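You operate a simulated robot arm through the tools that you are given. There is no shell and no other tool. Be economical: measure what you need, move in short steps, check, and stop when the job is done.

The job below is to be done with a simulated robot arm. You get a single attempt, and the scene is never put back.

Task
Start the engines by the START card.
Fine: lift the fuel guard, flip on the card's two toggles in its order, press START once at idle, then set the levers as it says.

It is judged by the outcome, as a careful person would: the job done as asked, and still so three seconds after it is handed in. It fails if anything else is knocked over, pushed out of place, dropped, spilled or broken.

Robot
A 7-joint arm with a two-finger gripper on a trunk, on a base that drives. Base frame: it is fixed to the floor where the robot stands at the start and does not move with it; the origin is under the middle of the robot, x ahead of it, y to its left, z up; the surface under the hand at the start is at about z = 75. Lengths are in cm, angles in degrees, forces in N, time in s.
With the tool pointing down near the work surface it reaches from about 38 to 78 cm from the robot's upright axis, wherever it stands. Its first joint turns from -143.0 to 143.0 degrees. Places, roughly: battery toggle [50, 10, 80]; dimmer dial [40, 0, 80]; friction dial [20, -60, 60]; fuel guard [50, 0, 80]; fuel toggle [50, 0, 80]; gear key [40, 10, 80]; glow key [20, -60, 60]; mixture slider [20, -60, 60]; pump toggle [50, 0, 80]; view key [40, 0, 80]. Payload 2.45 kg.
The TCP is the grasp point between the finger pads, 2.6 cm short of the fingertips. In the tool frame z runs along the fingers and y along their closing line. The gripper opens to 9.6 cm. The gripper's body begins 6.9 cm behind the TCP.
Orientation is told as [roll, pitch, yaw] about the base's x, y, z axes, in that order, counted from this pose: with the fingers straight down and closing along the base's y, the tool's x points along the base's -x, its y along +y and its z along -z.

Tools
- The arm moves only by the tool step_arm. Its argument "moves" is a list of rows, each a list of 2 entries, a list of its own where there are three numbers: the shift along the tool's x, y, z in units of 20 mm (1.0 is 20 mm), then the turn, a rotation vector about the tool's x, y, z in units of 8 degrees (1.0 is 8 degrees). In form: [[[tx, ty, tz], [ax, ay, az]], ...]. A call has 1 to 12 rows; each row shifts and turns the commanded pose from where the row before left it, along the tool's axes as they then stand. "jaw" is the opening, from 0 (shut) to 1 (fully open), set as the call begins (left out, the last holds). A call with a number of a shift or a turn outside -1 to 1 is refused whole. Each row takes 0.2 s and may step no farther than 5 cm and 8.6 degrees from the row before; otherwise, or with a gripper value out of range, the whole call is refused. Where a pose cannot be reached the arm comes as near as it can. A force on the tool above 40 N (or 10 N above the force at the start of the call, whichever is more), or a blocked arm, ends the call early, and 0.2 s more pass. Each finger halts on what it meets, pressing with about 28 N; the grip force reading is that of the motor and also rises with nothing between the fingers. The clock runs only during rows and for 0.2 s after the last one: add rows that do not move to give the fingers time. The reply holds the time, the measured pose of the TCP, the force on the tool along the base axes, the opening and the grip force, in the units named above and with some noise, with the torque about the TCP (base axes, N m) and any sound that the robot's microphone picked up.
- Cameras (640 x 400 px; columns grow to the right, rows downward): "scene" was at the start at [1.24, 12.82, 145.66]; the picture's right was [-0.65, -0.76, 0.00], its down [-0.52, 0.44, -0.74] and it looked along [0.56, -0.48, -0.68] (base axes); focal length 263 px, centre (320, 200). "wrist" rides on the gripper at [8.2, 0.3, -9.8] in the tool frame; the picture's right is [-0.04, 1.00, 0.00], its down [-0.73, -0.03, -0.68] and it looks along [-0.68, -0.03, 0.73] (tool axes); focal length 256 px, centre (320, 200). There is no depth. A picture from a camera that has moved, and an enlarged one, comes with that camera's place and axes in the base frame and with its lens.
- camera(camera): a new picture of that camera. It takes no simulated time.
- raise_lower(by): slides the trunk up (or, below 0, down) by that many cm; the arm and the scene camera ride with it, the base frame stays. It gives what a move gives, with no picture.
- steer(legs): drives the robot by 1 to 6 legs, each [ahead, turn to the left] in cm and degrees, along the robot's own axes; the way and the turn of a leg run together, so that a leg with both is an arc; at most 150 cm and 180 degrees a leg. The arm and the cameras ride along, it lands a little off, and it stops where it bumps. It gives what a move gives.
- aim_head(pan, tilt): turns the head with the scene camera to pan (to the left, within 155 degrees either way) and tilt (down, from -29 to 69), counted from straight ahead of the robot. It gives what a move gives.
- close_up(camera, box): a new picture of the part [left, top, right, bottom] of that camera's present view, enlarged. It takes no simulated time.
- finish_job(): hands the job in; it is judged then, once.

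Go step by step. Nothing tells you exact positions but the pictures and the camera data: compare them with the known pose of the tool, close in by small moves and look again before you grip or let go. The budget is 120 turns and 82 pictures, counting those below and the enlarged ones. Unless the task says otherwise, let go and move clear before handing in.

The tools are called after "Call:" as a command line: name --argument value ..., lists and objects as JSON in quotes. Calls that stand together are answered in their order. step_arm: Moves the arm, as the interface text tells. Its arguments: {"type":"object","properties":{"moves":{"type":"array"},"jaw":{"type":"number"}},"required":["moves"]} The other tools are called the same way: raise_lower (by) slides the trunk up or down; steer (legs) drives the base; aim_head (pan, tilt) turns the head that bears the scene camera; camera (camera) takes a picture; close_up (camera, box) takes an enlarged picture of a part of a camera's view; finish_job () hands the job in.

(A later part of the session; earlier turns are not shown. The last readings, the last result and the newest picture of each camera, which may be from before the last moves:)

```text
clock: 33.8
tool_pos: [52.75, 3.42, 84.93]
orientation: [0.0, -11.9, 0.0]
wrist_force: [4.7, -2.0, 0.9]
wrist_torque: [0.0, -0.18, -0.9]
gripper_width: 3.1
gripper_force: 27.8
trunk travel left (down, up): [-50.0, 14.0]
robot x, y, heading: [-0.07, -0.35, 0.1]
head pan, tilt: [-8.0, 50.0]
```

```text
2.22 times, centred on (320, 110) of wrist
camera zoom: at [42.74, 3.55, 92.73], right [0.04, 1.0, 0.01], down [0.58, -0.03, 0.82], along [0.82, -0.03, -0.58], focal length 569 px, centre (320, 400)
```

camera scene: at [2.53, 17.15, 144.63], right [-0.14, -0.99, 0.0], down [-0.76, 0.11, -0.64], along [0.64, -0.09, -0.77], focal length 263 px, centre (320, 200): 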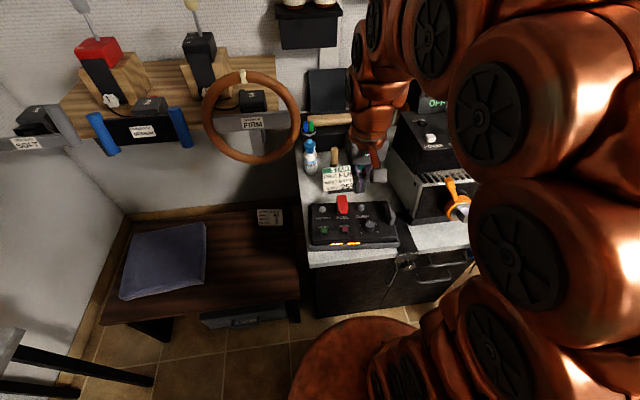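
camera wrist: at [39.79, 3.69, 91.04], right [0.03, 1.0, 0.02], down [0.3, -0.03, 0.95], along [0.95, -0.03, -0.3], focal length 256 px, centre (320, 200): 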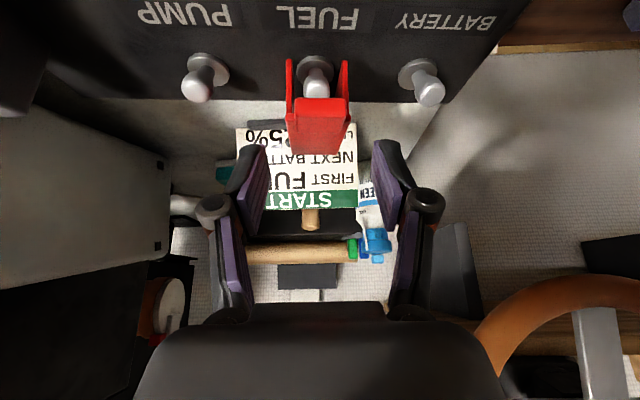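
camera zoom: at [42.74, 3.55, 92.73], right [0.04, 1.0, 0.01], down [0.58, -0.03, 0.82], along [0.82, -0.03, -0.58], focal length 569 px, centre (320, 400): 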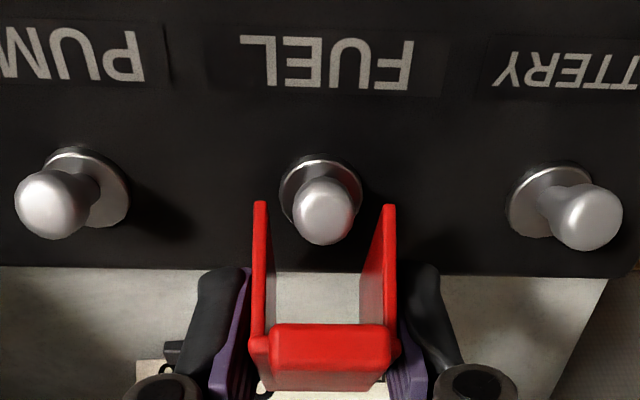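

Working well: the guard turns with the hand, forces low, panel still. I continue another 36°.

Call:
step_arm --moves '[[[-0.256, 0, -0.068], [0, 0.75, 0]], [[-0.256, 0, -0.068], [0, 0.75, 0]], [[-0.256, 0, -0.068], [0, 0.75, 0]]]'

Call:
step_arm --moves '[[[-0.256, 0, -0.068], [0, 0.75, 0]], [[-0.256, 0, -0.068], [0, 0.75, 0]], [[-0.256, 0, -0.068], [0, 0.75, 0]]]'

Call:
close_up --camera "scene" --box '[300, 160, 410, 240]'

Call:
close_up --camera "wrist" --box '[200, 20, 440, 200]'

```text
clock: 34.6
tool_pos: [54.14, 3.41, 85.65]
orientation: [0.0, 6.1, 0.1]
wrist_force: [-2.4, -2.7, -5.6]
wrist_torque: [0.17, 0.15, -0.82]
gripper_width: 3.09
gripper_force: 28.0
trunk travel left (down, up): [-50.0, 14.0]
robot x, y, heading: [0.11, 0.2, 0.2]
head pan, tilt: [-8.0, 50.0]
```

```text
clock: 35.4
tool_pos: [55.79, 3.35, 85.68]
orientation: [0.0, 24.0, 0.0]
wrist_force: [-6.3, -1.9, -6.1]
wrist_torque: [0.05, 0.07, -0.8]
gripper_width: 3.11
gripper_force: 28.0
trunk travel left (down, up): [-50.0, 14.0]
robot x, y, heading: [0.05, -0.07, 0.4]
head pan, tilt: [-8.0, 50.0]
```

```text
5.00 times, centred on (355, 200) of scene
camera zoom: at [2.5, 17.14, 144.63], right [-0.14, -0.99, 0.0], down [-0.76, 0.11, -0.64], along [0.64, -0.09, -0.77], focal length 1314 px, centre (145, 200)
```

zoom: 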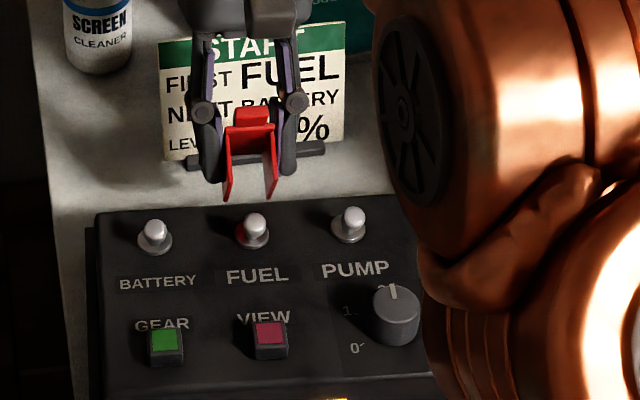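

```text
2.22 times, centred on (320, 110) of wrist
camera zoom: at [52.41, 3.55, 97.93], right [0.04, 1.0, -0.02], down [0.95, -0.03, 0.32], along [0.32, -0.03, -0.95], focal length 569 px, centre (320, 400)
```

zoom: 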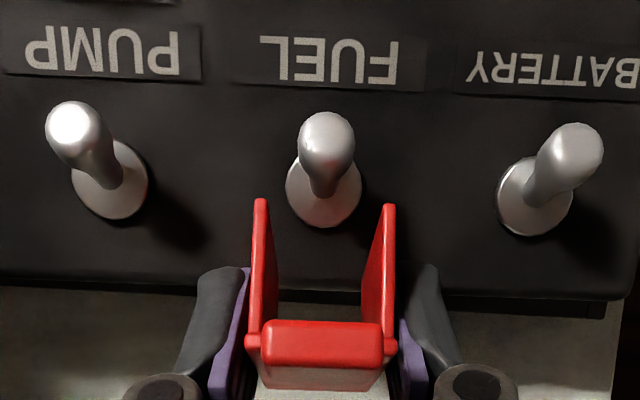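

The guard is about 75–80° open and the fuel toggle is free. I release the guard and see whether it holds and the panel sits right.

Call:
step_arm --moves '[[[0, 0, 0], [0, 0, 0]], [[0, 0, 0], [0, 0, 0]], [[0, 0, 0], [0, 0, 0]], [[0, 0, -0.5], [0, 0, 0]], [[0, 0, -1], [0, 0, 0]], [[0, 0, -1], [0, 0, 0]], [[0, 0, -1], [0, -0.8, 0]], [[0, 0, -1], [0, -0.8, 0]], [[0.5, 0, -0.5], [0, -0.8, 0]], [[0.5, 0, -0.2], [0, -0.6, 0]], [[0.5, 0, 0], [0, 0, 0]], [[0.5, 0, 0], [0, 0, 0]]]' --jaw 0.6

Call:
close_up --camera "scene" --box '[300, 160, 410, 240]'

Call:
camera --camera "wrist"

```text
clock: 38.0
tool_pos: [55.48, 3.45, 95.74]
orientation: [0.0, 0.0, 0.1]
wrist_force: [-0.6, 0.4, -0.8]
wrist_torque: [0.01, -0.03, 0.01]
gripper_width: 5.74
gripper_force: 0.1
trunk travel left (down, up): [-50.0, 14.0]
robot x, y, heading: [0.23, -0.01, -0.2]
head pan, tilt: [-8.0, 50.0]
```

```text
5.00 times, centred on (355, 200) of scene
camera zoom: at [2.55, 17.15, 144.63], right [-0.14, -0.99, 0.0], down [-0.76, 0.11, -0.64], along [0.64, -0.09, -0.77], focal length 1314 px, centre (145, 200)
```

zoom: 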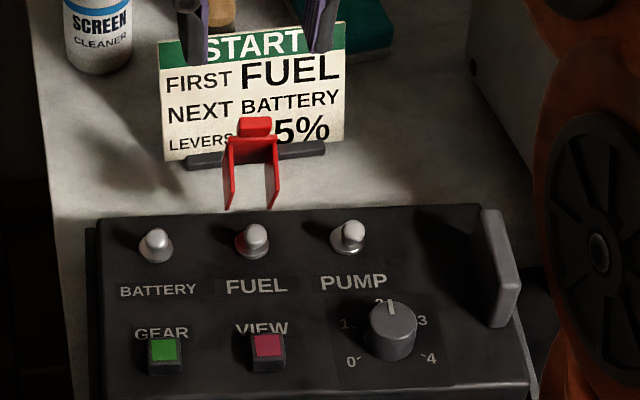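

```text
39 pictures are left
camera wrist: at [47.39, 3.59, 105.34], right [0.04, 1.0, 0.0], down [0.73, -0.03, 0.68], along [0.68, -0.03, -0.73], focal length 256 px, centre (320, 200)
```

wrist: 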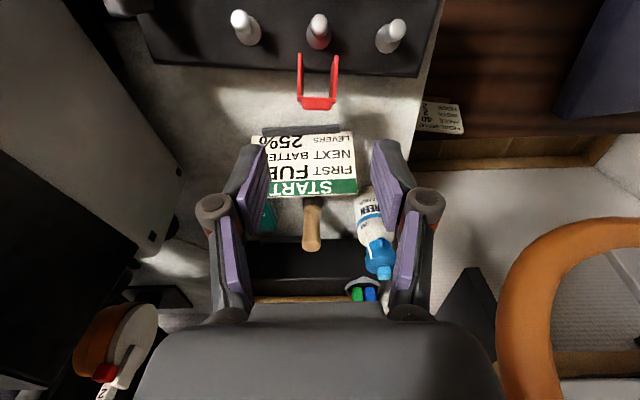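

The guard stays wide open and the panel is in place. The toggles lean toward the robot (off), so I'll push them away from it, fuel first. I bring shut fingers down in front of the fuel toggle.

Call:
step_arm --moves '[[[0.9, 0, -0.3], [0, 0, 0]], [[0.9, 0, 0], [0, 0, 0]], [[0.9, 0, 0], [0, 0, 0]], [[0.9, 0, 0], [0, 0, 0]], [[0.5, 0, 0.8], [0, 0, 0]], [[0, 0, 1], [0, 0, 0]], [[0, 0, 1], [0, 0, 0]], [[0, 0, 1], [0, 0, 0]], [[0, 0, 1], [0, 0, 0]], [[0, 0, 1], [0, 0, 0]], [[0, 0, 0.3], [0, 0, 0]], [[0, 0, 0], [0, 0, 0]]]' --jaw 0

Call:
close_up --camera "scene" --box '[300, 160, 410, 240]'

Call:
camera --camera "wrist"

```text
clock: 40.6
tool_pos: [47.48, 3.47, 84.15]
orientation: [0.0, 0.1, 0.1]
wrist_force: [0.4, 0.2, 0.1]
wrist_torque: [-0.02, 0.01, -0.03]
gripper_width: 0.0
gripper_force: 27.9
trunk travel left (down, up): [-50.0, 14.0]
robot x, y, heading: [0.17, 0.24, 0.0]
head pan, tilt: [-8.0, 50.0]
```

```text
5.00 times, centred on (355, 200) of scene
camera zoom: at [2.54, 17.16, 144.63], right [-0.14, -0.99, 0.0], down [-0.76, 0.11, -0.64], along [0.64, -0.09, -0.77], focal length 1314 px, centre (145, 200)
```

zoom: 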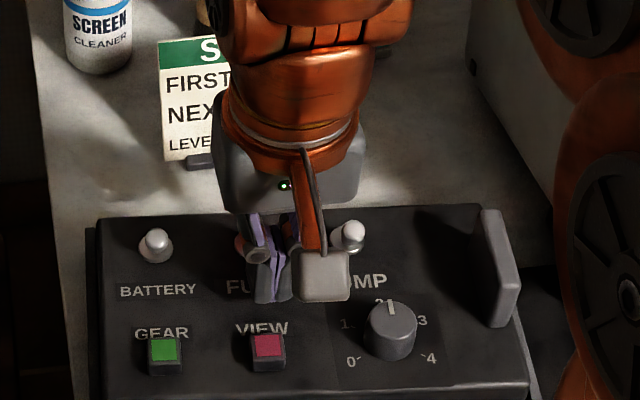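

```text
37 pictures are left
camera wrist: at [39.22, 3.59, 93.68], right [0.04, 1.0, 0.0], down [0.73, -0.03, 0.68], along [0.68, -0.03, -0.73], focal length 256 px, centre (320, 200)
```

wrist: 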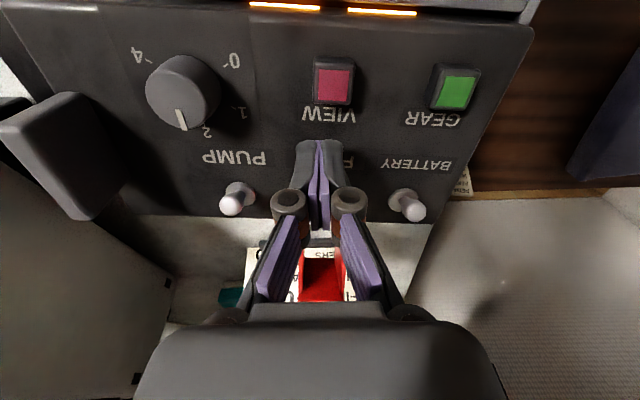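

Call:
step_arm --moves '[[[-0.2, 0, 0.1], [0, 0, 0]], [[-0.2, 0, 0], [0, 0, 0]], [[-0.2, 0, 0], [0, 0, 0]], [[-0.2, 0, 0], [0, 0, 0]], [[-0.2, 0, 0], [0, 0, 0]], [[-0.2, 0, 0], [0, 0, 0]], [[-0.2, 0, 0], [0, 0, 0]], [[-0.2, 0, 0], [0, 0, 0]], [[-0.2, 0, 0], [0, 0, 0]], [[-0.2, 0, 0], [0, 0, 0]]]'

Call:
close_up --camera "scene" --box '[300, 160, 410, 240]'

```text
clock: 42.8
tool_pos: [51.16, 3.28, 84.05]
orientation: [0.0, -0.1, 0.1]
wrist_force: [-21.2, -1.0, 19.7]
wrist_torque: [-0.31, 0.31, 0.12]
gripper_width: 0.59
gripper_force: 28.2
trunk travel left (down, up): [-50.0, 14.0]
robot x, y, heading: [-0.23, -0.15, -0.2]
head pan, tilt: [-8.0, 50.0]
```

```text
5.00 times, centred on (355, 200) of scene
camera zoom: at [2.32, 17.14, 144.68], right [-0.14, -0.99, 0.0], down [-0.76, 0.11, -0.64], along [0.64, -0.09, -0.77], focal length 1314 px, centre (145, 200)
```

zoom: 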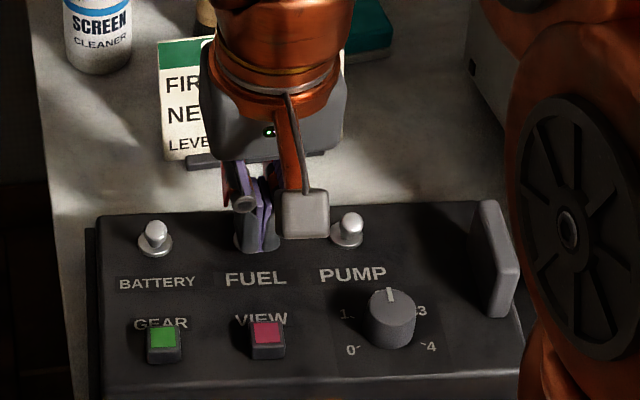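

High force: the toggle tip is wedging between the finger tips. I back off at once and look.

Call:
step_arm --moves '[[[0.3, 0, -0.1], [0, 0, 0]], [[0.4, 0, -0.2], [0, 0, 0]], [[0.5, 0, -0.5], [0, 0, 0]], [[0.6, 0, -0.5], [0, 0, 0]], [[0.6, 0, -0.5], [0, 0, 0]]]'

Call:
camera --camera "wrist"

Call:
close_up --camera "scene" --box '[300, 160, 410, 240]'

```text
clock: 44.0
tool_pos: [46.61, 3.29, 87.49]
orientation: [0.0, 0.0, 0.1]
wrist_force: [0.5, 0.4, -0.7]
wrist_torque: [-0.01, -0.02, -0.03]
gripper_width: 0.01
gripper_force: 27.8
trunk travel left (down, up): [-50.0, 14.0]
robot x, y, heading: [0.16, 0.11, -0.1]
head pan, tilt: [-8.0, 50.0]
```

```text
35 pictures are left
camera wrist: at [38.4, 3.56, 97.08], right [0.04, 1.0, 0.0], down [0.73, -0.03, 0.68], along [0.68, -0.03, -0.73], focal length 256 px, centre (320, 200)
```

wrist: 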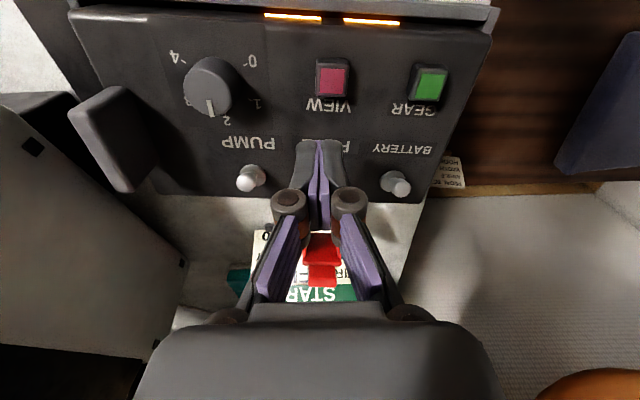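

```text
5.00 times, centred on (355, 200) of scene
camera zoom: at [2.56, 17.16, 144.63], right [-0.14, -0.99, 0.0], down [-0.76, 0.11, -0.64], along [0.64, -0.09, -0.77], focal length 1314 px, centre (145, 200)
```

zoom: 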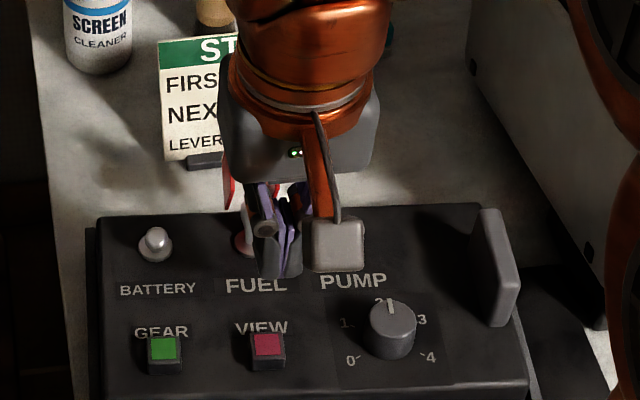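

To push with a flat finger face instead of the seam (and see from the side), I rise and turn the hand by 90°.

Call:
step_arm --moves '[[[0, 0, -0.8], [0, 0, 0.94]], [[0, 0, -0.8], [0, 0, 0.94]], [[0, 0, -0.8], [0, 0, 0.94]], [[0, 0, -0.8], [0, 0, 0.94]], [[0, 0, 0], [0, 0, 0.94]], [[0, 0, 0], [0, 0, 0.94]], [[0, 0, 0], [0, 0, 0.94]], [[0, 0, 0], [0, 0, 0.94]], [[0, 0, 0], [0, 0, 0.94]], [[0, 0, 0], [0, 0, 0.94]], [[0, 0, 0], [0, 0, 0.94]], [[0, 0, 0], [0, 0, 0.91]]]'

Call:
camera --camera "wrist"

Call:
close_up --camera "scene" --box '[300, 160, 410, 240]'

```text
clock: 46.6
tool_pos: [46.52, 3.35, 93.85]
orientation: [0.0, -0.1, -90.0]
wrist_force: [0.2, -0.8, -0.2]
wrist_torque: [0.02, -0.01, 0.01]
gripper_width: 0.0
gripper_force: 28.2
trunk travel left (down, up): [-50.0, 14.0]
robot x, y, heading: [-0.13, 0.26, 0.3]
head pan, tilt: [-8.0, 50.0]
```

```text
33 pictures are left
camera wrist: at [46.85, 11.41, 103.47], right [1.0, -0.04, 0.0], down [-0.03, -0.73, 0.68], along [-0.03, -0.68, -0.73], focal length 256 px, centre (320, 200)
```

wrist: 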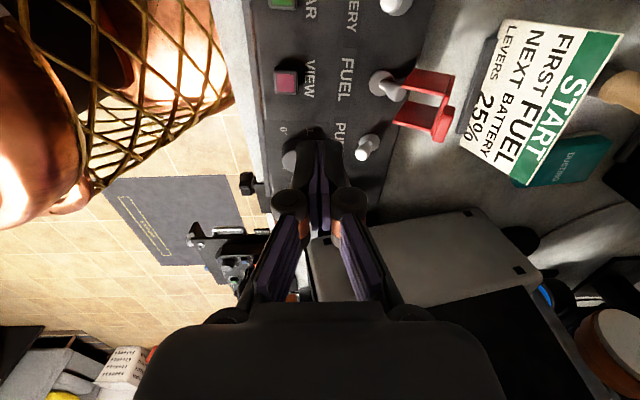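

```text
5.00 times, centred on (355, 200) of scene
camera zoom: at [2.53, 17.15, 144.63], right [-0.14, -0.99, 0.0], down [-0.76, 0.11, -0.64], along [0.64, -0.09, -0.77], focal length 1314 px, centre (145, 200)
```

zoom: 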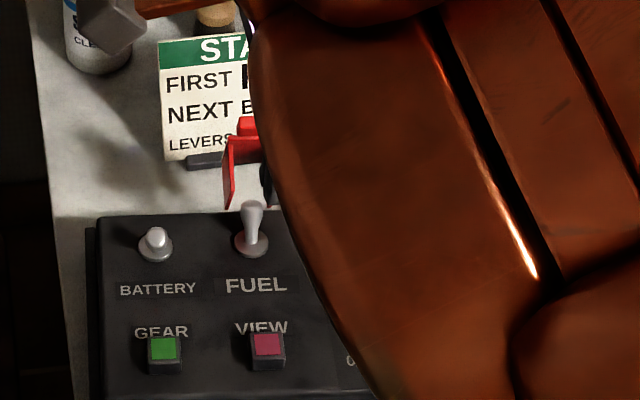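

The fuel toggle has flipped over. Let me verify close up.

Call:
close_up --camera "wrist" --box '[330, 0, 470, 170]'

```text
2.35 times, centred on (400, 85) of wrist
camera zoom: at [46.85, 11.41, 103.47], right [1.0, -0.04, 0.0], down [-0.03, -0.73, 0.68], along [-0.03, -0.68, -0.73], focal length 602 px, centre (132, 471)
```

zoom: 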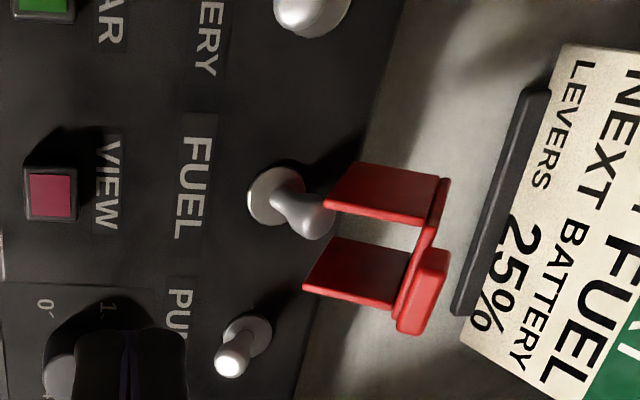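

Fuel is on. Now the same for the battery toggle with the flat finger face: position in front of it and lower.

Call:
step_arm --moves '[[[0.98, 0.1, 0], [0, 0, 0]], [[0.98, 0.1, 0], [0, 0, 0]], [[0.98, 0.1, 0], [0, 0, 0]], [[0, 0, 1], [0, 0, 0]], [[0, 0, 1], [0, 0, 0]], [[0, 0, 1], [0, 0, 0]], [[0, 0, 1], [0, 0, 0]], [[0, 0, 0.8], [0, 0, 0]], [[0, 0, 0], [0, 0, 0]]]'

Call:
step_arm --moves '[[[0, 0.25, 0], [0, 0, 0]], [[0, 0.25, 0], [0, 0, 0]], [[0, 0.2, 0], [0, 0, 0]], [[0, 0.2, 0], [0, 0, 0]], [[0, 0.2, 0], [0, 0, 0]], [[0, 0.2, 0], [0, 0, 0]], [[0, 0.2, 0], [0, 0, 0]], [[0, 0.2, 0], [0, 0, 0]]]'

Call:
close_up --camera "scene" --box '[300, 160, 410, 240]'

```text
clock: 48.6
tool_pos: [47.2, 9.28, 84.22]
orientation: [0.1, 0.0, -89.9]
wrist_force: [-0.5, 0.2, -0.2]
wrist_torque: [0.01, -0.06, -0.02]
gripper_width: 0.0
gripper_force: 28.1
trunk travel left (down, up): [-50.0, 14.0]
robot x, y, heading: [0.14, 0.02, 0.1]
head pan, tilt: [-8.0, 50.0]
```

```text
clock: 50.4
tool_pos: [50.51, 9.29, 84.08]
orientation: [-0.1, 0.0, -89.9]
wrist_force: [0.5, -0.3, -0.6]
wrist_torque: [-0.03, -0.01, 0.01]
gripper_width: 0.0
gripper_force: 28.0
trunk travel left (down, up): [-50.0, 14.0]
robot x, y, heading: [0.35, 0.15, 0.2]
head pan, tilt: [-8.0, 50.0]
```

```text
5.00 times, centred on (355, 200) of scene
camera zoom: at [2.53, 17.16, 144.62], right [-0.14, -0.99, 0.0], down [-0.76, 0.11, -0.64], along [0.64, -0.09, -0.77], focal length 1314 px, centre (145, 200)
```

zoom: 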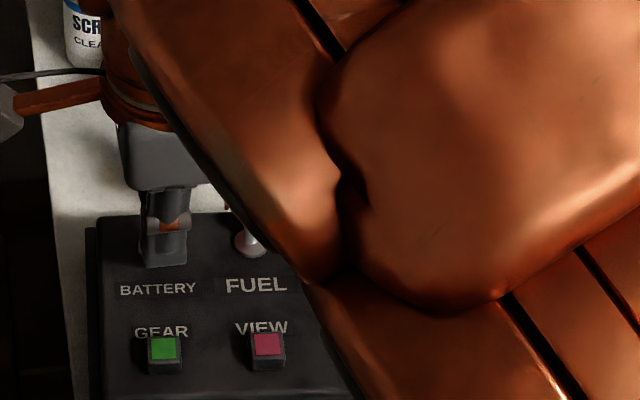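

Call:
step_arm --moves '[[[0.05, 0.2, 0.05], [0, 0, 0]], [[0, 0.2, 0], [0, 0, 0]], [[0, 0.2, 0], [0, 0, 0]]]'

Call:
camera --camera "wrist"

```text
clock: 51.2
tool_pos: [51.77, 9.46, 84.1]
orientation: [0.0, 0.0, -89.9]
wrist_force: [-4.6, 0.2, 1.3]
wrist_torque: [0.03, 0.11, 0.01]
gripper_width: 0.04
gripper_force: 28.2
trunk travel left (down, up): [-50.0, 14.0]
robot x, y, heading: [-0.03, 0.06, -0.2]
head pan, tilt: [-8.0, 50.0]
```

```text
29 pictures are left
camera wrist: at [52.04, 17.46, 93.82], right [1.0, -0.04, 0.0], down [-0.03, -0.73, 0.68], along [-0.03, -0.68, -0.73], focal length 256 px, centre (320, 200)
```

wrist: 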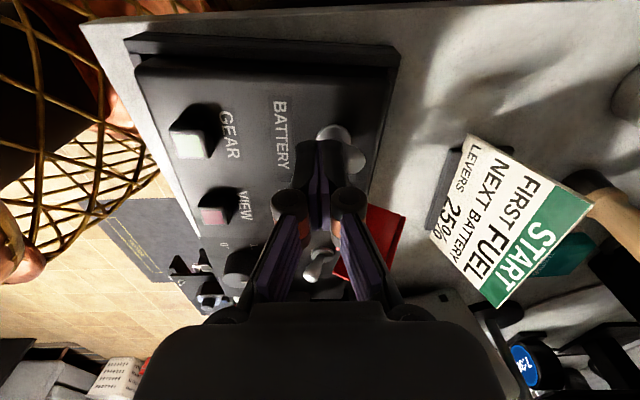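

Contact at 4.6 N, toggle moving. A little more.

Call:
step_arm --moves '[[[0, 0.15, 0], [0, 0, 0]], [[0, 0.15, 0], [0, 0, 0]], [[0, 0.15, 0], [0, 0, 0]]]'

Call:
close_up --camera "wrist" --box '[240, 80, 440, 210]'

```text
clock: 52.0
tool_pos: [52.51, 9.49, 84.35]
orientation: [0.2, -0.1, -89.8]
wrist_force: [-18.2, -2.3, 27.4]
wrist_torque: [-0.12, 0.13, -0.06]
gripper_width: 0.02
gripper_force: 28.5
trunk travel left (down, up): [-50.0, 14.0]
robot x, y, heading: [0.01, 0.07, 0.1]
head pan, tilt: [-8.0, 50.0]
stopped in row 3: the force on the tool passed its limit at 41 N (the readings are from after the stop); the commanded pose is now the measured one
```

```text
3.08 times, centred on (340, 145) of wrist
camera zoom: at [52.72, 17.43, 94.0], right [1.0, -0.04, 0.0], down [-0.03, -0.73, 0.68], along [-0.02, -0.68, -0.73], focal length 788 px, centre (258, 369)
```

zoom: 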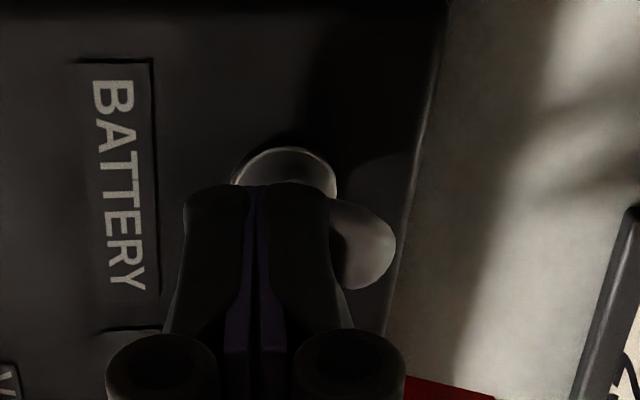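

The toggle now leans away. I back off, rise, and check both toggles and the panel.

Call:
step_arm --moves '[[[0, -0.2, -0.1], [0, 0, 0]], [[0, -0.4, -0.2], [0, 0, 0]], [[0, -0.8, -0.4], [0, 0, 0]], [[0, -0.8, -1], [0, 0, 0]], [[0, -0.5, -1], [0, 0, 0]], [[0, 0, -1], [0, 0, 0]], [[0, 0, -1], [0, 0, 0]], [[0, 0, -1], [0, 0, 0]], [[0, 0, -1], [0, 0, 0]], [[0, 0, -1], [0, 0, 0]]]'

Call:
close_up --camera "scene" --box '[300, 160, 410, 240]'

Call:
close_up --camera "wrist" --box '[270, 0, 510, 180]'

```text
clock: 54.2
tool_pos: [47.13, 9.45, 99.6]
orientation: [0.1, -0.1, -89.8]
wrist_force: [0.5, -0.5, -0.1]
wrist_torque: [0.01, 0.02, -0.02]
gripper_width: 0.0
gripper_force: 27.9
trunk travel left (down, up): [-50.0, 14.0]
robot x, y, heading: [0.3, -0.36, 0.0]
head pan, tilt: [-8.0, 50.0]
```

```text
5.00 times, centred on (355, 200) of scene
camera zoom: at [2.52, 17.16, 144.63], right [-0.14, -0.99, 0.0], down [-0.76, 0.11, -0.64], along [0.64, -0.09, -0.77], focal length 1314 px, centre (145, 200)
```

zoom: 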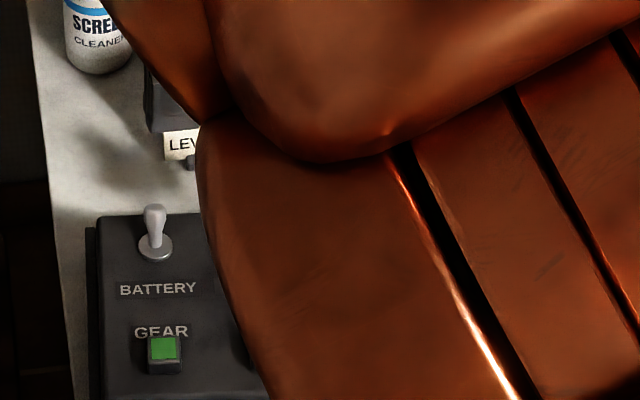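

```text
2.22 times, centred on (390, 90) of wrist
camera zoom: at [47.45, 17.58, 109.26], right [1.0, -0.04, 0.0], down [-0.03, -0.73, 0.68], along [-0.02, -0.68, -0.73], focal length 569 px, centre (164, 444)
```

zoom: 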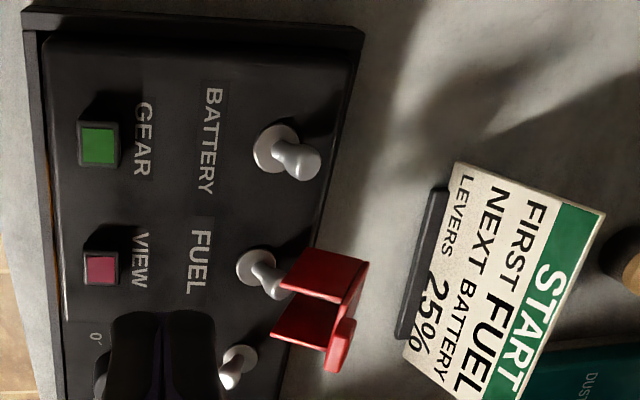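

Fuel and battery are both on, the pump untouched, the panel in its seat. Now the throttle unit: I look there with the head.

Call:
aim_head --pan -80 --tilt 50

Call:
camera --camera "scene"

```text
clock: 55.7
tool_pos: [47.16, 9.5, 99.41]
orientation: [0.1, 0.0, -89.9]
wrist_force: [-1.3, 0.1, -0.2]
wrist_torque: [0.0, 0.01, 0.02]
gripper_width: 0.01
gripper_force: 27.9
trunk travel left (down, up): [-50.0, 14.0]
robot x, y, heading: [0.01, 0.36, 0.0]
head pan, tilt: [-80.0, 50.0]
```

```text
25 pictures are left
camera scene: at [-3.77, 10.65, 144.63], right [-0.98, -0.17, 0.0], down [-0.13, 0.75, -0.64], along [0.11, -0.63, -0.77], focal length 263 px, centre (320, 200)
```

scene: 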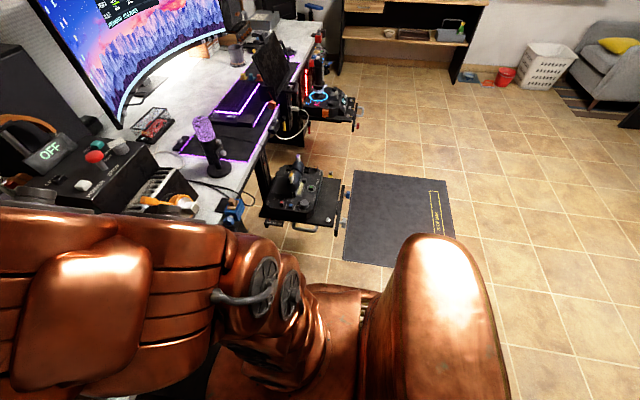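

Call:
close_up --camera "scene" --box '[245, 140, 355, 240]'

```text
4.00 times, centred on (300, 190) of scene
camera zoom: at [-3.77, 10.65, 144.63], right [-0.98, -0.17, 0.0], down [-0.13, 0.75, -0.64], along [0.11, -0.63, -0.77], focal length 1052 px, centre (400, 240)
```

zoom: 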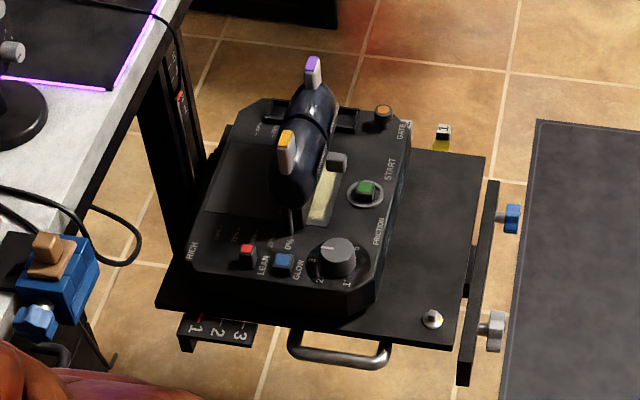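

START is near (13,−63,62). I raise the arm and swing it over there in stages.

Call:
step_arm --moves '[[[-1, -0.3, -1], [0, 0, 0]], [[-1, -0.3, -1], [0, 0, 0]], [[-1, -0.3, -1], [0, 0, 0]], [[-1, -0.3, -1], [0, 0, 0]], [[-1, -0.3, -1], [0, 0, 0]], [[-1, -0.3, -1], [0, 0, 0]], [[-1, -0.4, -1], [0, 0, 0]], [[-1, -0.4, 0], [0, 0, 0]], [[-1, -0.4, 0], [0, 0, 0]], [[-1, -0.4, 0], [0, 0, 0]], [[-1, -0.4, 0], [0, 0, 0]], [[-1, -0.4, 0], [0, 0, 0]]]'

Call:
step_arm --moves '[[[-1, -0.45, 0], [0, 0, 0]], [[-1, -0.45, 0], [0, 0, 0]], [[-1, -0.45, 0], [0, 0, 0]], [[-1, -0.45, 0], [0, 0, 0]], [[-1, -0.45, 0], [0, 0, 0]], [[-1, -0.45, 0], [0, 0, 0]], [[-1, -0.45, 0], [0, 0, 0]], [[-1, -0.45, 0], [0, 0, 0]], [[-1, -0.45, 0], [0, 0, 0]], [[-1, -0.45, 0], [0, 0, 0]], [[-1, -0.45, 0], [0, 0, 0]], [[-1, -0.45, 0], [0, 0, 0]]]'

Call:
step_arm --moves '[[[-1, -0.65, 0], [0, 0, 0]], [[-1, -0.65, 0], [0, 0, 0]], [[-1, -0.65, 0], [0, 0, 0]], [[-1, -0.65, 0], [0, 0, 0]], [[-1, -0.65, 0], [0, 0, 0]], [[-1, -0.65, 0], [0, 0, 0]], [[-1, -0.65, 0], [0, 0, 0]], [[-1, -0.65, 0], [0, 0, 0]], [[-1, -0.65, 0], [0, 0, 0]], [[-0.3, -0.65, 0], [0, 0, 0]]]'

Call:
camera --camera "wrist"

```text
clock: 58.3
tool_pos: [38.83, -14.52, 113.36]
orientation: [0.1, -0.1, -89.9]
wrist_force: [0.0, -0.5, 0.7]
wrist_torque: [-0.02, 0.06, 0.0]
gripper_width: 0.01
gripper_force: 27.9
trunk travel left (down, up): [-50.0, 14.0]
robot x, y, heading: [0.3, 0.01, 0.0]
head pan, tilt: [-80.0, 50.0]
```

```text
clock: 60.9
tool_pos: [28.13, -38.75, 113.57]
orientation: [0.2, 0.0, -89.9]
wrist_force: [0.0, 0.5, -0.1]
wrist_torque: [-0.02, 0.01, 0.0]
gripper_width: 0.0
gripper_force: 28.3
trunk travel left (down, up): [-50.0, 14.0]
robot x, y, heading: [0.11, -0.08, 0.0]
head pan, tilt: [-80.0, 50.0]
```

```text
clock: 63.1
tool_pos: [16.33, -55.82, 113.05]
orientation: [0.3, 0.0, -89.9]
wrist_force: [-0.4, -0.2, 0.4]
wrist_torque: [0.04, -0.15, -0.02]
gripper_width: 0.0
gripper_force: 27.9
out of reach, approached as far as the arm can: row 9, 10
trunk travel left (down, up): [-50.0, 14.0]
robot x, y, heading: [0.02, -0.21, 0.1]
head pan, tilt: [-80.0, 50.0]
```

```text
23 pictures are left
camera wrist: at [16.6, -47.77, 122.69], right [1.0, -0.04, 0.0], down [-0.03, -0.73, 0.68], along [-0.02, -0.68, -0.73], focal length 256 px, centre (320, 200)
```

wrist: 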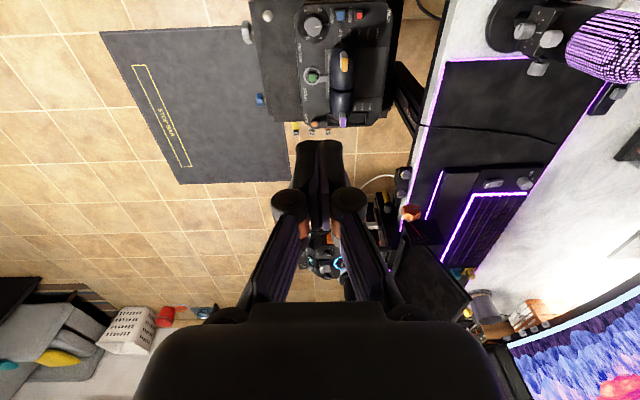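

The throttle unit is at about z=58, START near (14,−67). I lower the trunk 25 cm to come into comfortable reach.

Call:
raise_lower --by -25

Call:
camera --camera "wrist"

```text
clock: 65.7
tool_pos: [16.49, -55.86, 87.96]
orientation: [0.1, -0.1, -89.8]
wrist_force: [-0.4, -0.1, 0.3]
wrist_torque: [0.0, -0.02, -0.03]
gripper_width: 0.0
gripper_force: 27.8
trunk travel left (down, up): [-25.0, 39.0]
robot x, y, heading: [0.16, -0.05, -0.0]
head pan, tilt: [-80.0, 50.0]
```

```text
22 pictures are left
camera wrist: at [16.67, -47.75, 97.7], right [1.0, -0.04, 0.0], down [-0.03, -0.73, 0.68], along [-0.02, -0.68, -0.73], focal length 256 px, centre (320, 200)
```

wrist: 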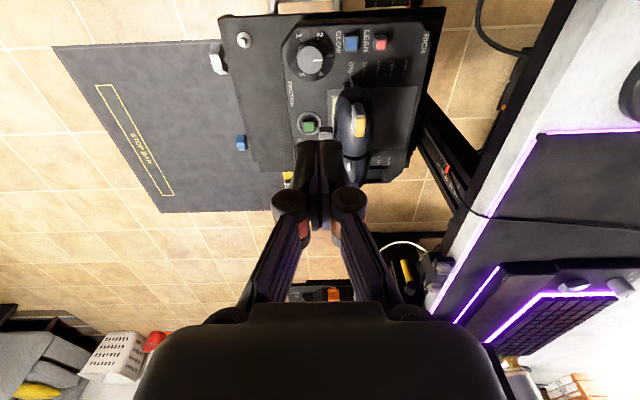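

Call:
close_up --camera "wrist" --box '[270, 10, 450, 190]'

Call:
close_up --camera "scene" --box '[230, 110, 350, 210]'

```text
2.22 times, centred on (360, 100) of wrist
camera zoom: at [16.67, -47.75, 97.7], right [1.0, -0.04, 0.0], down [-0.03, -0.73, 0.68], along [-0.02, -0.68, -0.73], focal length 569 px, centre (231, 422)
```

zoom: 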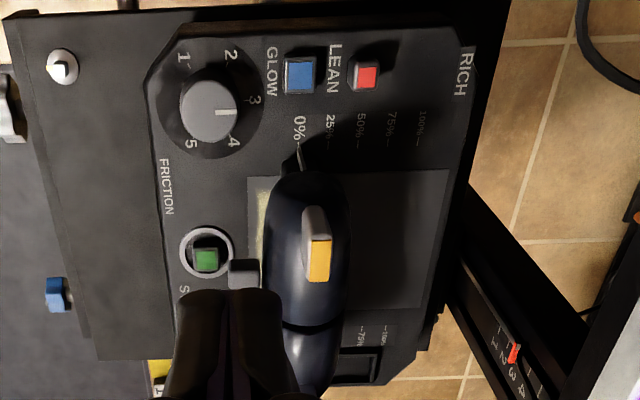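

```text
4.00 times, centred on (290, 160) of scene
camera zoom: at [-3.78, 10.61, 119.64], right [-0.98, -0.17, 0.0], down [-0.13, 0.75, -0.64], along [0.11, -0.63, -0.77], focal length 1052 px, centre (440, 360)
```

zoom: 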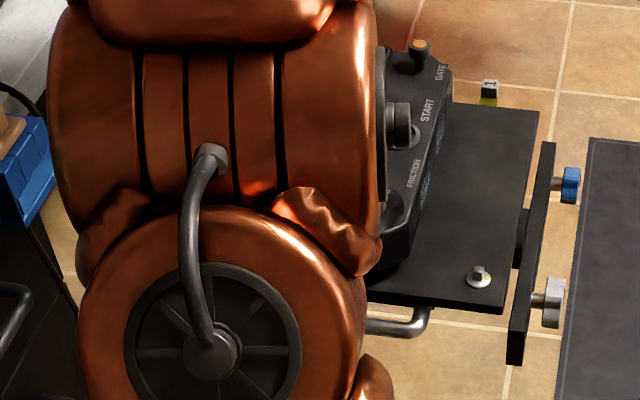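

Scale runs 0→100% along +x, pointer at 0% (idle). START is about (14.2,−68.6,56), the lever tops near (21.5,−64,66). I turn the hand back so its body is narrow toward the levers.

Call:
step_arm --moves '[[[0, 0, 0], [0, 0, -0.94]], [[0, 0, 0], [0, 0, -0.94]], [[0, 0, 0], [0, 0, -0.94]], [[0, 0, 0], [0, 0, -0.94]], [[0, 0, 0], [0, 0, -0.94]], [[0, 0, 0], [0, 0, -0.94]], [[0, 0, 0], [0, 0, -0.94]], [[0, 0, 0], [0, 0, -0.94]], [[0, 0, 0], [0, 0, -0.94]], [[0, 0, 0], [0, 0, -0.94]], [[0, 0, 0], [0, 0, -0.94]], [[0, 0, 0], [0, 0, -0.91]]]'

Call:
step_arm --moves '[[[0.2, -1, 0.9], [0, 0, 0]], [[0.2, -1, 0.9], [0, 0, 0]], [[0.2, -1, 0.9], [0, 0, 0]], [[0.2, -1, 0.9], [0, 0, 0]], [[0.2, -1, 0.9], [0, 0, 0]], [[0.2, -1, 0.9], [0, 0, 0]], [[0, -0.3, 0.9], [0, 0, 0]], [[0, 0, 0.9], [0, 0, 0]], [[0, 0, 0], [0, 0, 0]]]'

Call:
camera --camera "wrist"

```text
clock: 68.3
tool_pos: [16.41, -55.79, 88.02]
orientation: [-0.1, -0.2, 0.2]
wrist_force: [0.0, 0.7, -0.1]
wrist_torque: [0.0, 0.01, 0.0]
gripper_width: 0.02
gripper_force: 27.6
trunk travel left (down, up): [-25.0, 39.0]
robot x, y, heading: [0.02, 0.4, -0.1]
head pan, tilt: [-80.0, 50.0]
```

```text
clock: 70.3
tool_pos: [14.01, -67.24, 73.34]
orientation: [0.0, -0.1, 0.1]
wrist_force: [-0.5, -0.6, 0.7]
wrist_torque: [-0.03, 0.0, 0.03]
gripper_width: 0.01
gripper_force: 28.0
out of reach, approached as far as the arm can: row 4, 5, 6
trunk travel left (down, up): [-25.0, 39.0]
robot x, y, heading: [0.24, 0.29, -0.2]
head pan, tilt: [-80.0, 50.0]
```

```text
19 pictures are left
camera wrist: at [5.88, -67.01, 82.96], right [0.04, 1.0, 0.0], down [0.73, -0.03, 0.68], along [0.68, -0.03, -0.73], focal length 256 px, centre (320, 200)
```

wrist: 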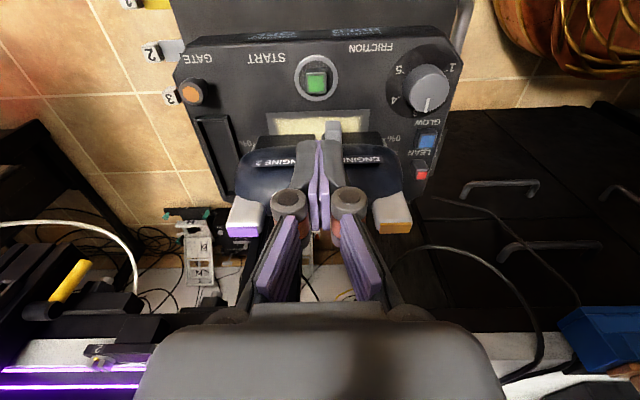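

Clear view: START is at about (14.6,−67.8), levers ENGINE 1/2 at idle. I descend to just above START.

Call:
step_arm --moves '[[[-0.28, -0.25, 0.9], [0, 0, 0]], [[0, 0, 0.9], [0, 0, 0]], [[0, 0, 0.9], [0, 0, 0]], [[0, 0, 0.9], [0, 0, 0]], [[0, 0, 0.9], [0, 0, 0]], [[0, 0, 0.9], [0, 0, 0]], [[0, 0, 0.7], [0, 0, 0]], [[0, 0, 0], [0, 0, 0]]]'

Call:
close_up --camera "wrist" --box '[200, 20, 440, 170]'

```text
clock: 72.1
tool_pos: [14.61, -67.35, 60.85]
orientation: [0.0, -0.2, 0.2]
wrist_force: [-0.1, 0.2, 0.3]
wrist_torque: [0.01, 0.02, -0.02]
gripper_width: 0.01
gripper_force: 27.5
trunk travel left (down, up): [-25.0, 39.0]
robot x, y, heading: [0.24, 0.17, 0.0]
head pan, tilt: [-80.0, 50.0]
```

```text
2.67 times, centred on (320, 95) of wrist
camera zoom: at [6.49, -67.19, 70.51], right [0.04, 1.0, 0.0], down [0.73, -0.03, 0.68], along [0.68, -0.03, -0.73], focal length 683 px, centre (320, 480)
```

zoom: 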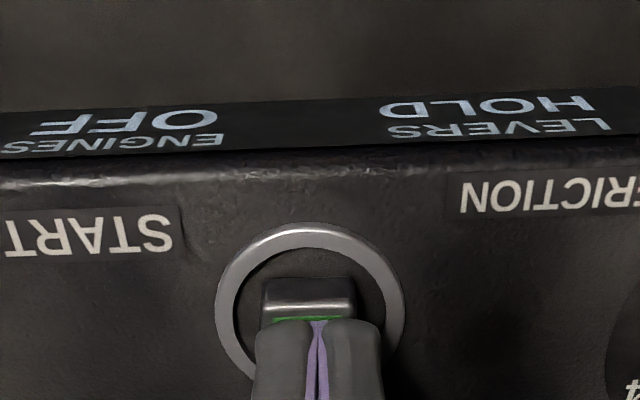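

The unit shows "ENGINES OFF / LEVERS HOLD". The fingertips are over the START button; I press down in small steps.

Call:
step_arm --moves '[[[0.12, -0.08, 0.2], [0, 0, 0]], [[0, 0, 0.2], [0, 0, 0]], [[0, 0, 0.2], [0, 0, 0]]]'

Call:
close_up --camera "wrist" --box '[200, 20, 440, 170]'

```text
clock: 72.9
tool_pos: [14.34, -67.48, 59.9]
orientation: [-0.2, -0.2, 0.2]
wrist_force: [0.2, 12.1, 31.5]
wrist_torque: [-0.14, -0.33, 0.19]
gripper_width: 0.64
gripper_force: 28.6
trunk travel left (down, up): [-25.0, 39.0]
robot x, y, heading: [-0.05, -0.12, 0.0]
head pan, tilt: [-80.0, 50.0]
heard: click
```

```text
2.67 times, centred on (320, 95) of wrist
camera zoom: at [6.26, -67.36, 69.66], right [0.04, 1.0, 0.0], down [0.73, -0.02, 0.68], along [0.68, -0.03, -0.73], focal length 683 px, centre (320, 480)
```

zoom: 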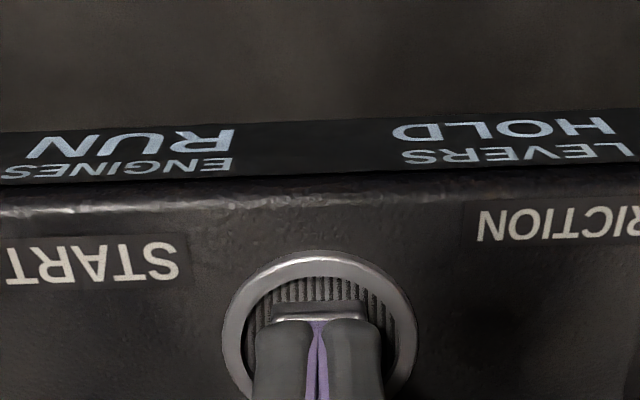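

Click heard and the display reads "ENGINES RUN". I lift off and look at the levers.

Call:
step_arm --moves '[[[0, 0, -0.3], [0, 0, 0]], [[0, 0, -0.8], [0, 0, 0]], [[0, 0, -1], [0, 0, 0]], [[0, 0, -1], [0, 0, 0]], [[0.5, 0, -1], [0, 0, 0]], [[0.5, 0, -1], [0, 0, 0]], [[0.5, 0, -1], [0, 0, 0]], [[0, 0, 0], [0, 0, 0]]]' --jaw 0.65

Call:
camera --camera "wrist"

```text
clock: 74.7
tool_pos: [11.17, -67.62, 71.88]
orientation: [0.0, -0.1, 0.1]
wrist_force: [0.2, -0.7, 0.8]
wrist_torque: [0.02, -0.01, -0.01]
gripper_width: 6.23
gripper_force: 0.0
trunk travel left (down, up): [-25.0, 39.0]
robot x, y, heading: [-0.04, -0.2, -0.0]
head pan, tilt: [-80.0, 50.0]
```

```text
16 pictures are left
camera wrist: at [3.11, -67.45, 81.49], right [0.04, 1.0, 0.0], down [0.73, -0.03, 0.68], along [0.68, -0.03, -0.73], focal length 256 px, centre (320, 200)
```

wrist: 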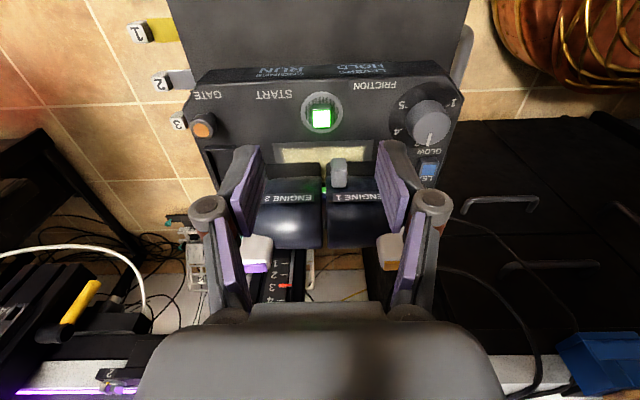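

Engine 1 and 2 grips are centred at y≈−64.7 and −71.5. I set the fingers to that spacing and lower them in front of the grips, to push both together.

Call:
step_arm --moves '[[[-0.4, -0.25, 0.8], [0, 0, 0]], [[-0.4, 0, 0.8], [0, 0, 0]], [[-0.2, 0, 0.8], [0, 0, 0]], [[0, 0, 0.8], [0, 0, 0]], [[0, 0, 0.8], [0, 0, 0]], [[0, 0, 0.4], [0, 0, 0]], [[0, 0, 0], [0, 0, 0]]]' --jaw 0.605

Call:
camera --camera "wrist"

```text
clock: 76.3
tool_pos: [13.39, -68.13, 63.08]
orientation: [0.0, -0.1, 0.1]
wrist_force: [0.5, -0.1, 0.0]
wrist_torque: [0.04, -0.01, 0.01]
gripper_width: 5.8
gripper_force: 0.1
trunk travel left (down, up): [-25.0, 39.0]
robot x, y, heading: [-0.03, -0.12, 0.1]
head pan, tilt: [-80.0, 50.0]
```

```text
15 pictures are left
camera wrist: at [5.22, -67.91, 72.75], right [0.04, 1.0, 0.0], down [0.73, -0.03, 0.68], along [0.68, -0.03, -0.73], focal length 256 px, centre (320, 200)
```

wrist: 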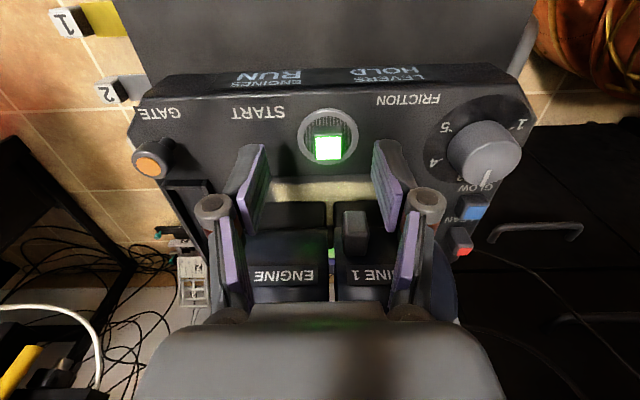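

Call:
step_arm --moves '[[[-0.2, 0, 0], [0, 0, 0]], [[-0.2, 0, 0], [0, 0, 0]], [[-0.2, 0, 0], [0, 0, 0]], [[-0.2, 0, 0], [0, 0, 0]], [[-0.2, 0, 0], [0, 0, 0]], [[-0.2, 0, 0], [0, 0, 0]], [[-0.2, 0, 0], [0, 0, 0]]]'

```text
clock: 77.9
tool_pos: [16.22, -68.16, 63.05]
orientation: [0.0, -0.1, 0.0]
wrist_force: [1.2, -0.8, -0.3]
wrist_torque: [0.0, 0.03, -0.03]
gripper_width: 5.79
gripper_force: 0.0
trunk travel left (down, up): [-25.0, 39.0]
robot x, y, heading: [0.16, 0.06, -0.3]
head pan, tilt: [-80.0, 50.0]
```

No contact yet; I continue in small steps.

Call:
step_arm --moves '[[[-0.2, 0, 0], [0, 0, 0]], [[-0.2, 0, 0], [0, 0, 0]]]'

Call:
step_arm --moves '[[[-0.2, 0, 0], [0, 0, 0]], [[-0.2, 0, 0], [0, 0, 0]]]'

Call:
camera --camera "wrist"

```text
clock: 78.5
tool_pos: [16.96, -68.07, 63.04]
orientation: [0.1, -0.1, 0.1]
wrist_force: [-4.6, -0.1, -1.5]
wrist_torque: [0.04, 0.09, -0.02]
gripper_width: 5.79
gripper_force: 0.1
trunk travel left (down, up): [-25.0, 39.0]
robot x, y, heading: [-0.07, 0.08, -0.1]
head pan, tilt: [-80.0, 50.0]
```

```text
clock: 79.1
tool_pos: [17.76, -68.16, 63.07]
orientation: [0.1, -0.1, 0.1]
wrist_force: [-4.9, 0.9, -2.7]
wrist_torque: [0.08, 0.17, 0.0]
gripper_width: 5.75
gripper_force: 0.0
trunk travel left (down, up): [-25.0, 39.0]
robot x, y, heading: [-0.2, 0.14, -0.1]
head pan, tilt: [-80.0, 50.0]
```

```text
14 pictures are left
camera wrist: at [9.53, -67.95, 72.75], right [0.04, 1.0, 0.0], down [0.73, -0.03, 0.68], along [0.68, -0.03, -0.73], focal length 256 px, centre (320, 200)
```

wrist: 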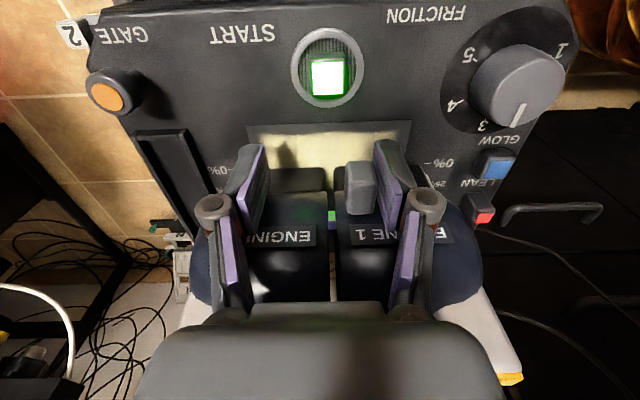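

The levers are moving under ~5 N. I zoom on the scale and pointer.

Call:
close_up --camera "wrist" --box '[395, 140, 495, 220]'

```text
5.00 times, centred on (445, 180) of wrist
camera zoom: at [9.53, -67.95, 72.75], right [0.04, 1.0, 0.0], down [0.73, -0.03, 0.68], along [0.68, -0.03, -0.73], focal length 1280 px, centre (-305, 300)
```

zoom: 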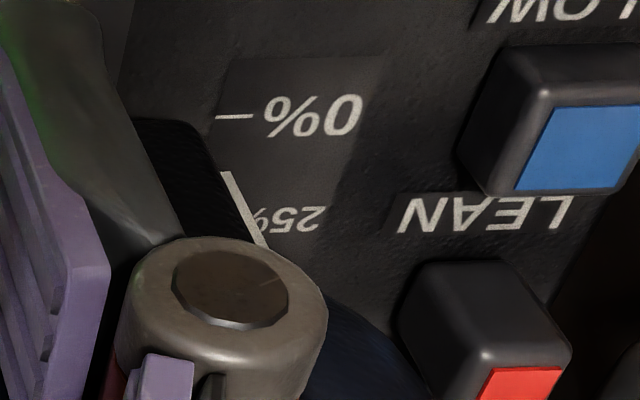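

The needle reads roughly 14%. I push 0.6 cm further, then back off to read it properly.

Call:
step_arm --moves '[[[-0.15, 0, 0], [0, 0, 0]], [[-0.15, 0, 0], [0, 0, 0]], [[0, 0, 0], [0, 0, 0]]]'

Call:
step_arm --moves '[[[0.4, 0, 0], [0, 0, 0]], [[0.8, 0, 0], [0, 0, 0]], [[0.8, 0, 0], [0, 0, 0]], [[0.5, 0, -1], [0, 0, 0]], [[0, 0, -1], [0, 0, 0]], [[0, 0, -1], [0, 0, 0]], [[0, 0, 0], [0, 0, 0]]]'

Call:
close_up --camera "wrist" --box '[190, 30, 470, 230]'

```text
clock: 79.9
tool_pos: [18.26, -68.14, 63.16]
orientation: [0.0, -0.1, 0.1]
wrist_force: [-6.0, -1.3, -1.5]
wrist_torque: [-0.08, 0.13, 0.0]
gripper_width: 5.79
gripper_force: 0.1
trunk travel left (down, up): [-25.0, 39.0]
robot x, y, heading: [-0.07, -0.21, -0.0]
head pan, tilt: [-80.0, 50.0]
```

```text
clock: 81.5
tool_pos: [13.38, -68.23, 69.06]
orientation: [0.0, -0.1, 0.1]
wrist_force: [0.2, 0.5, -0.5]
wrist_torque: [0.0, -0.02, 0.01]
gripper_width: 5.8
gripper_force: 0.0
trunk travel left (down, up): [-25.0, 39.0]
robot x, y, heading: [-0.38, -0.17, -0.0]
head pan, tilt: [-80.0, 50.0]
```

```text
2.00 times, centred on (330, 130) of wrist
camera zoom: at [5.18, -68.02, 78.74], right [0.04, 1.0, 0.0], down [0.73, -0.03, 0.68], along [0.68, -0.03, -0.73], focal length 512 px, centre (300, 340)
```

zoom: 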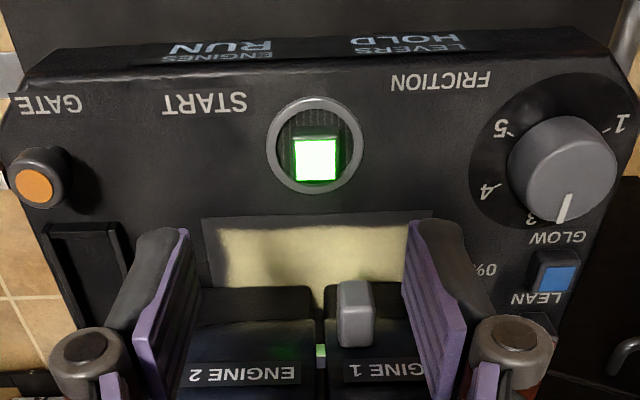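

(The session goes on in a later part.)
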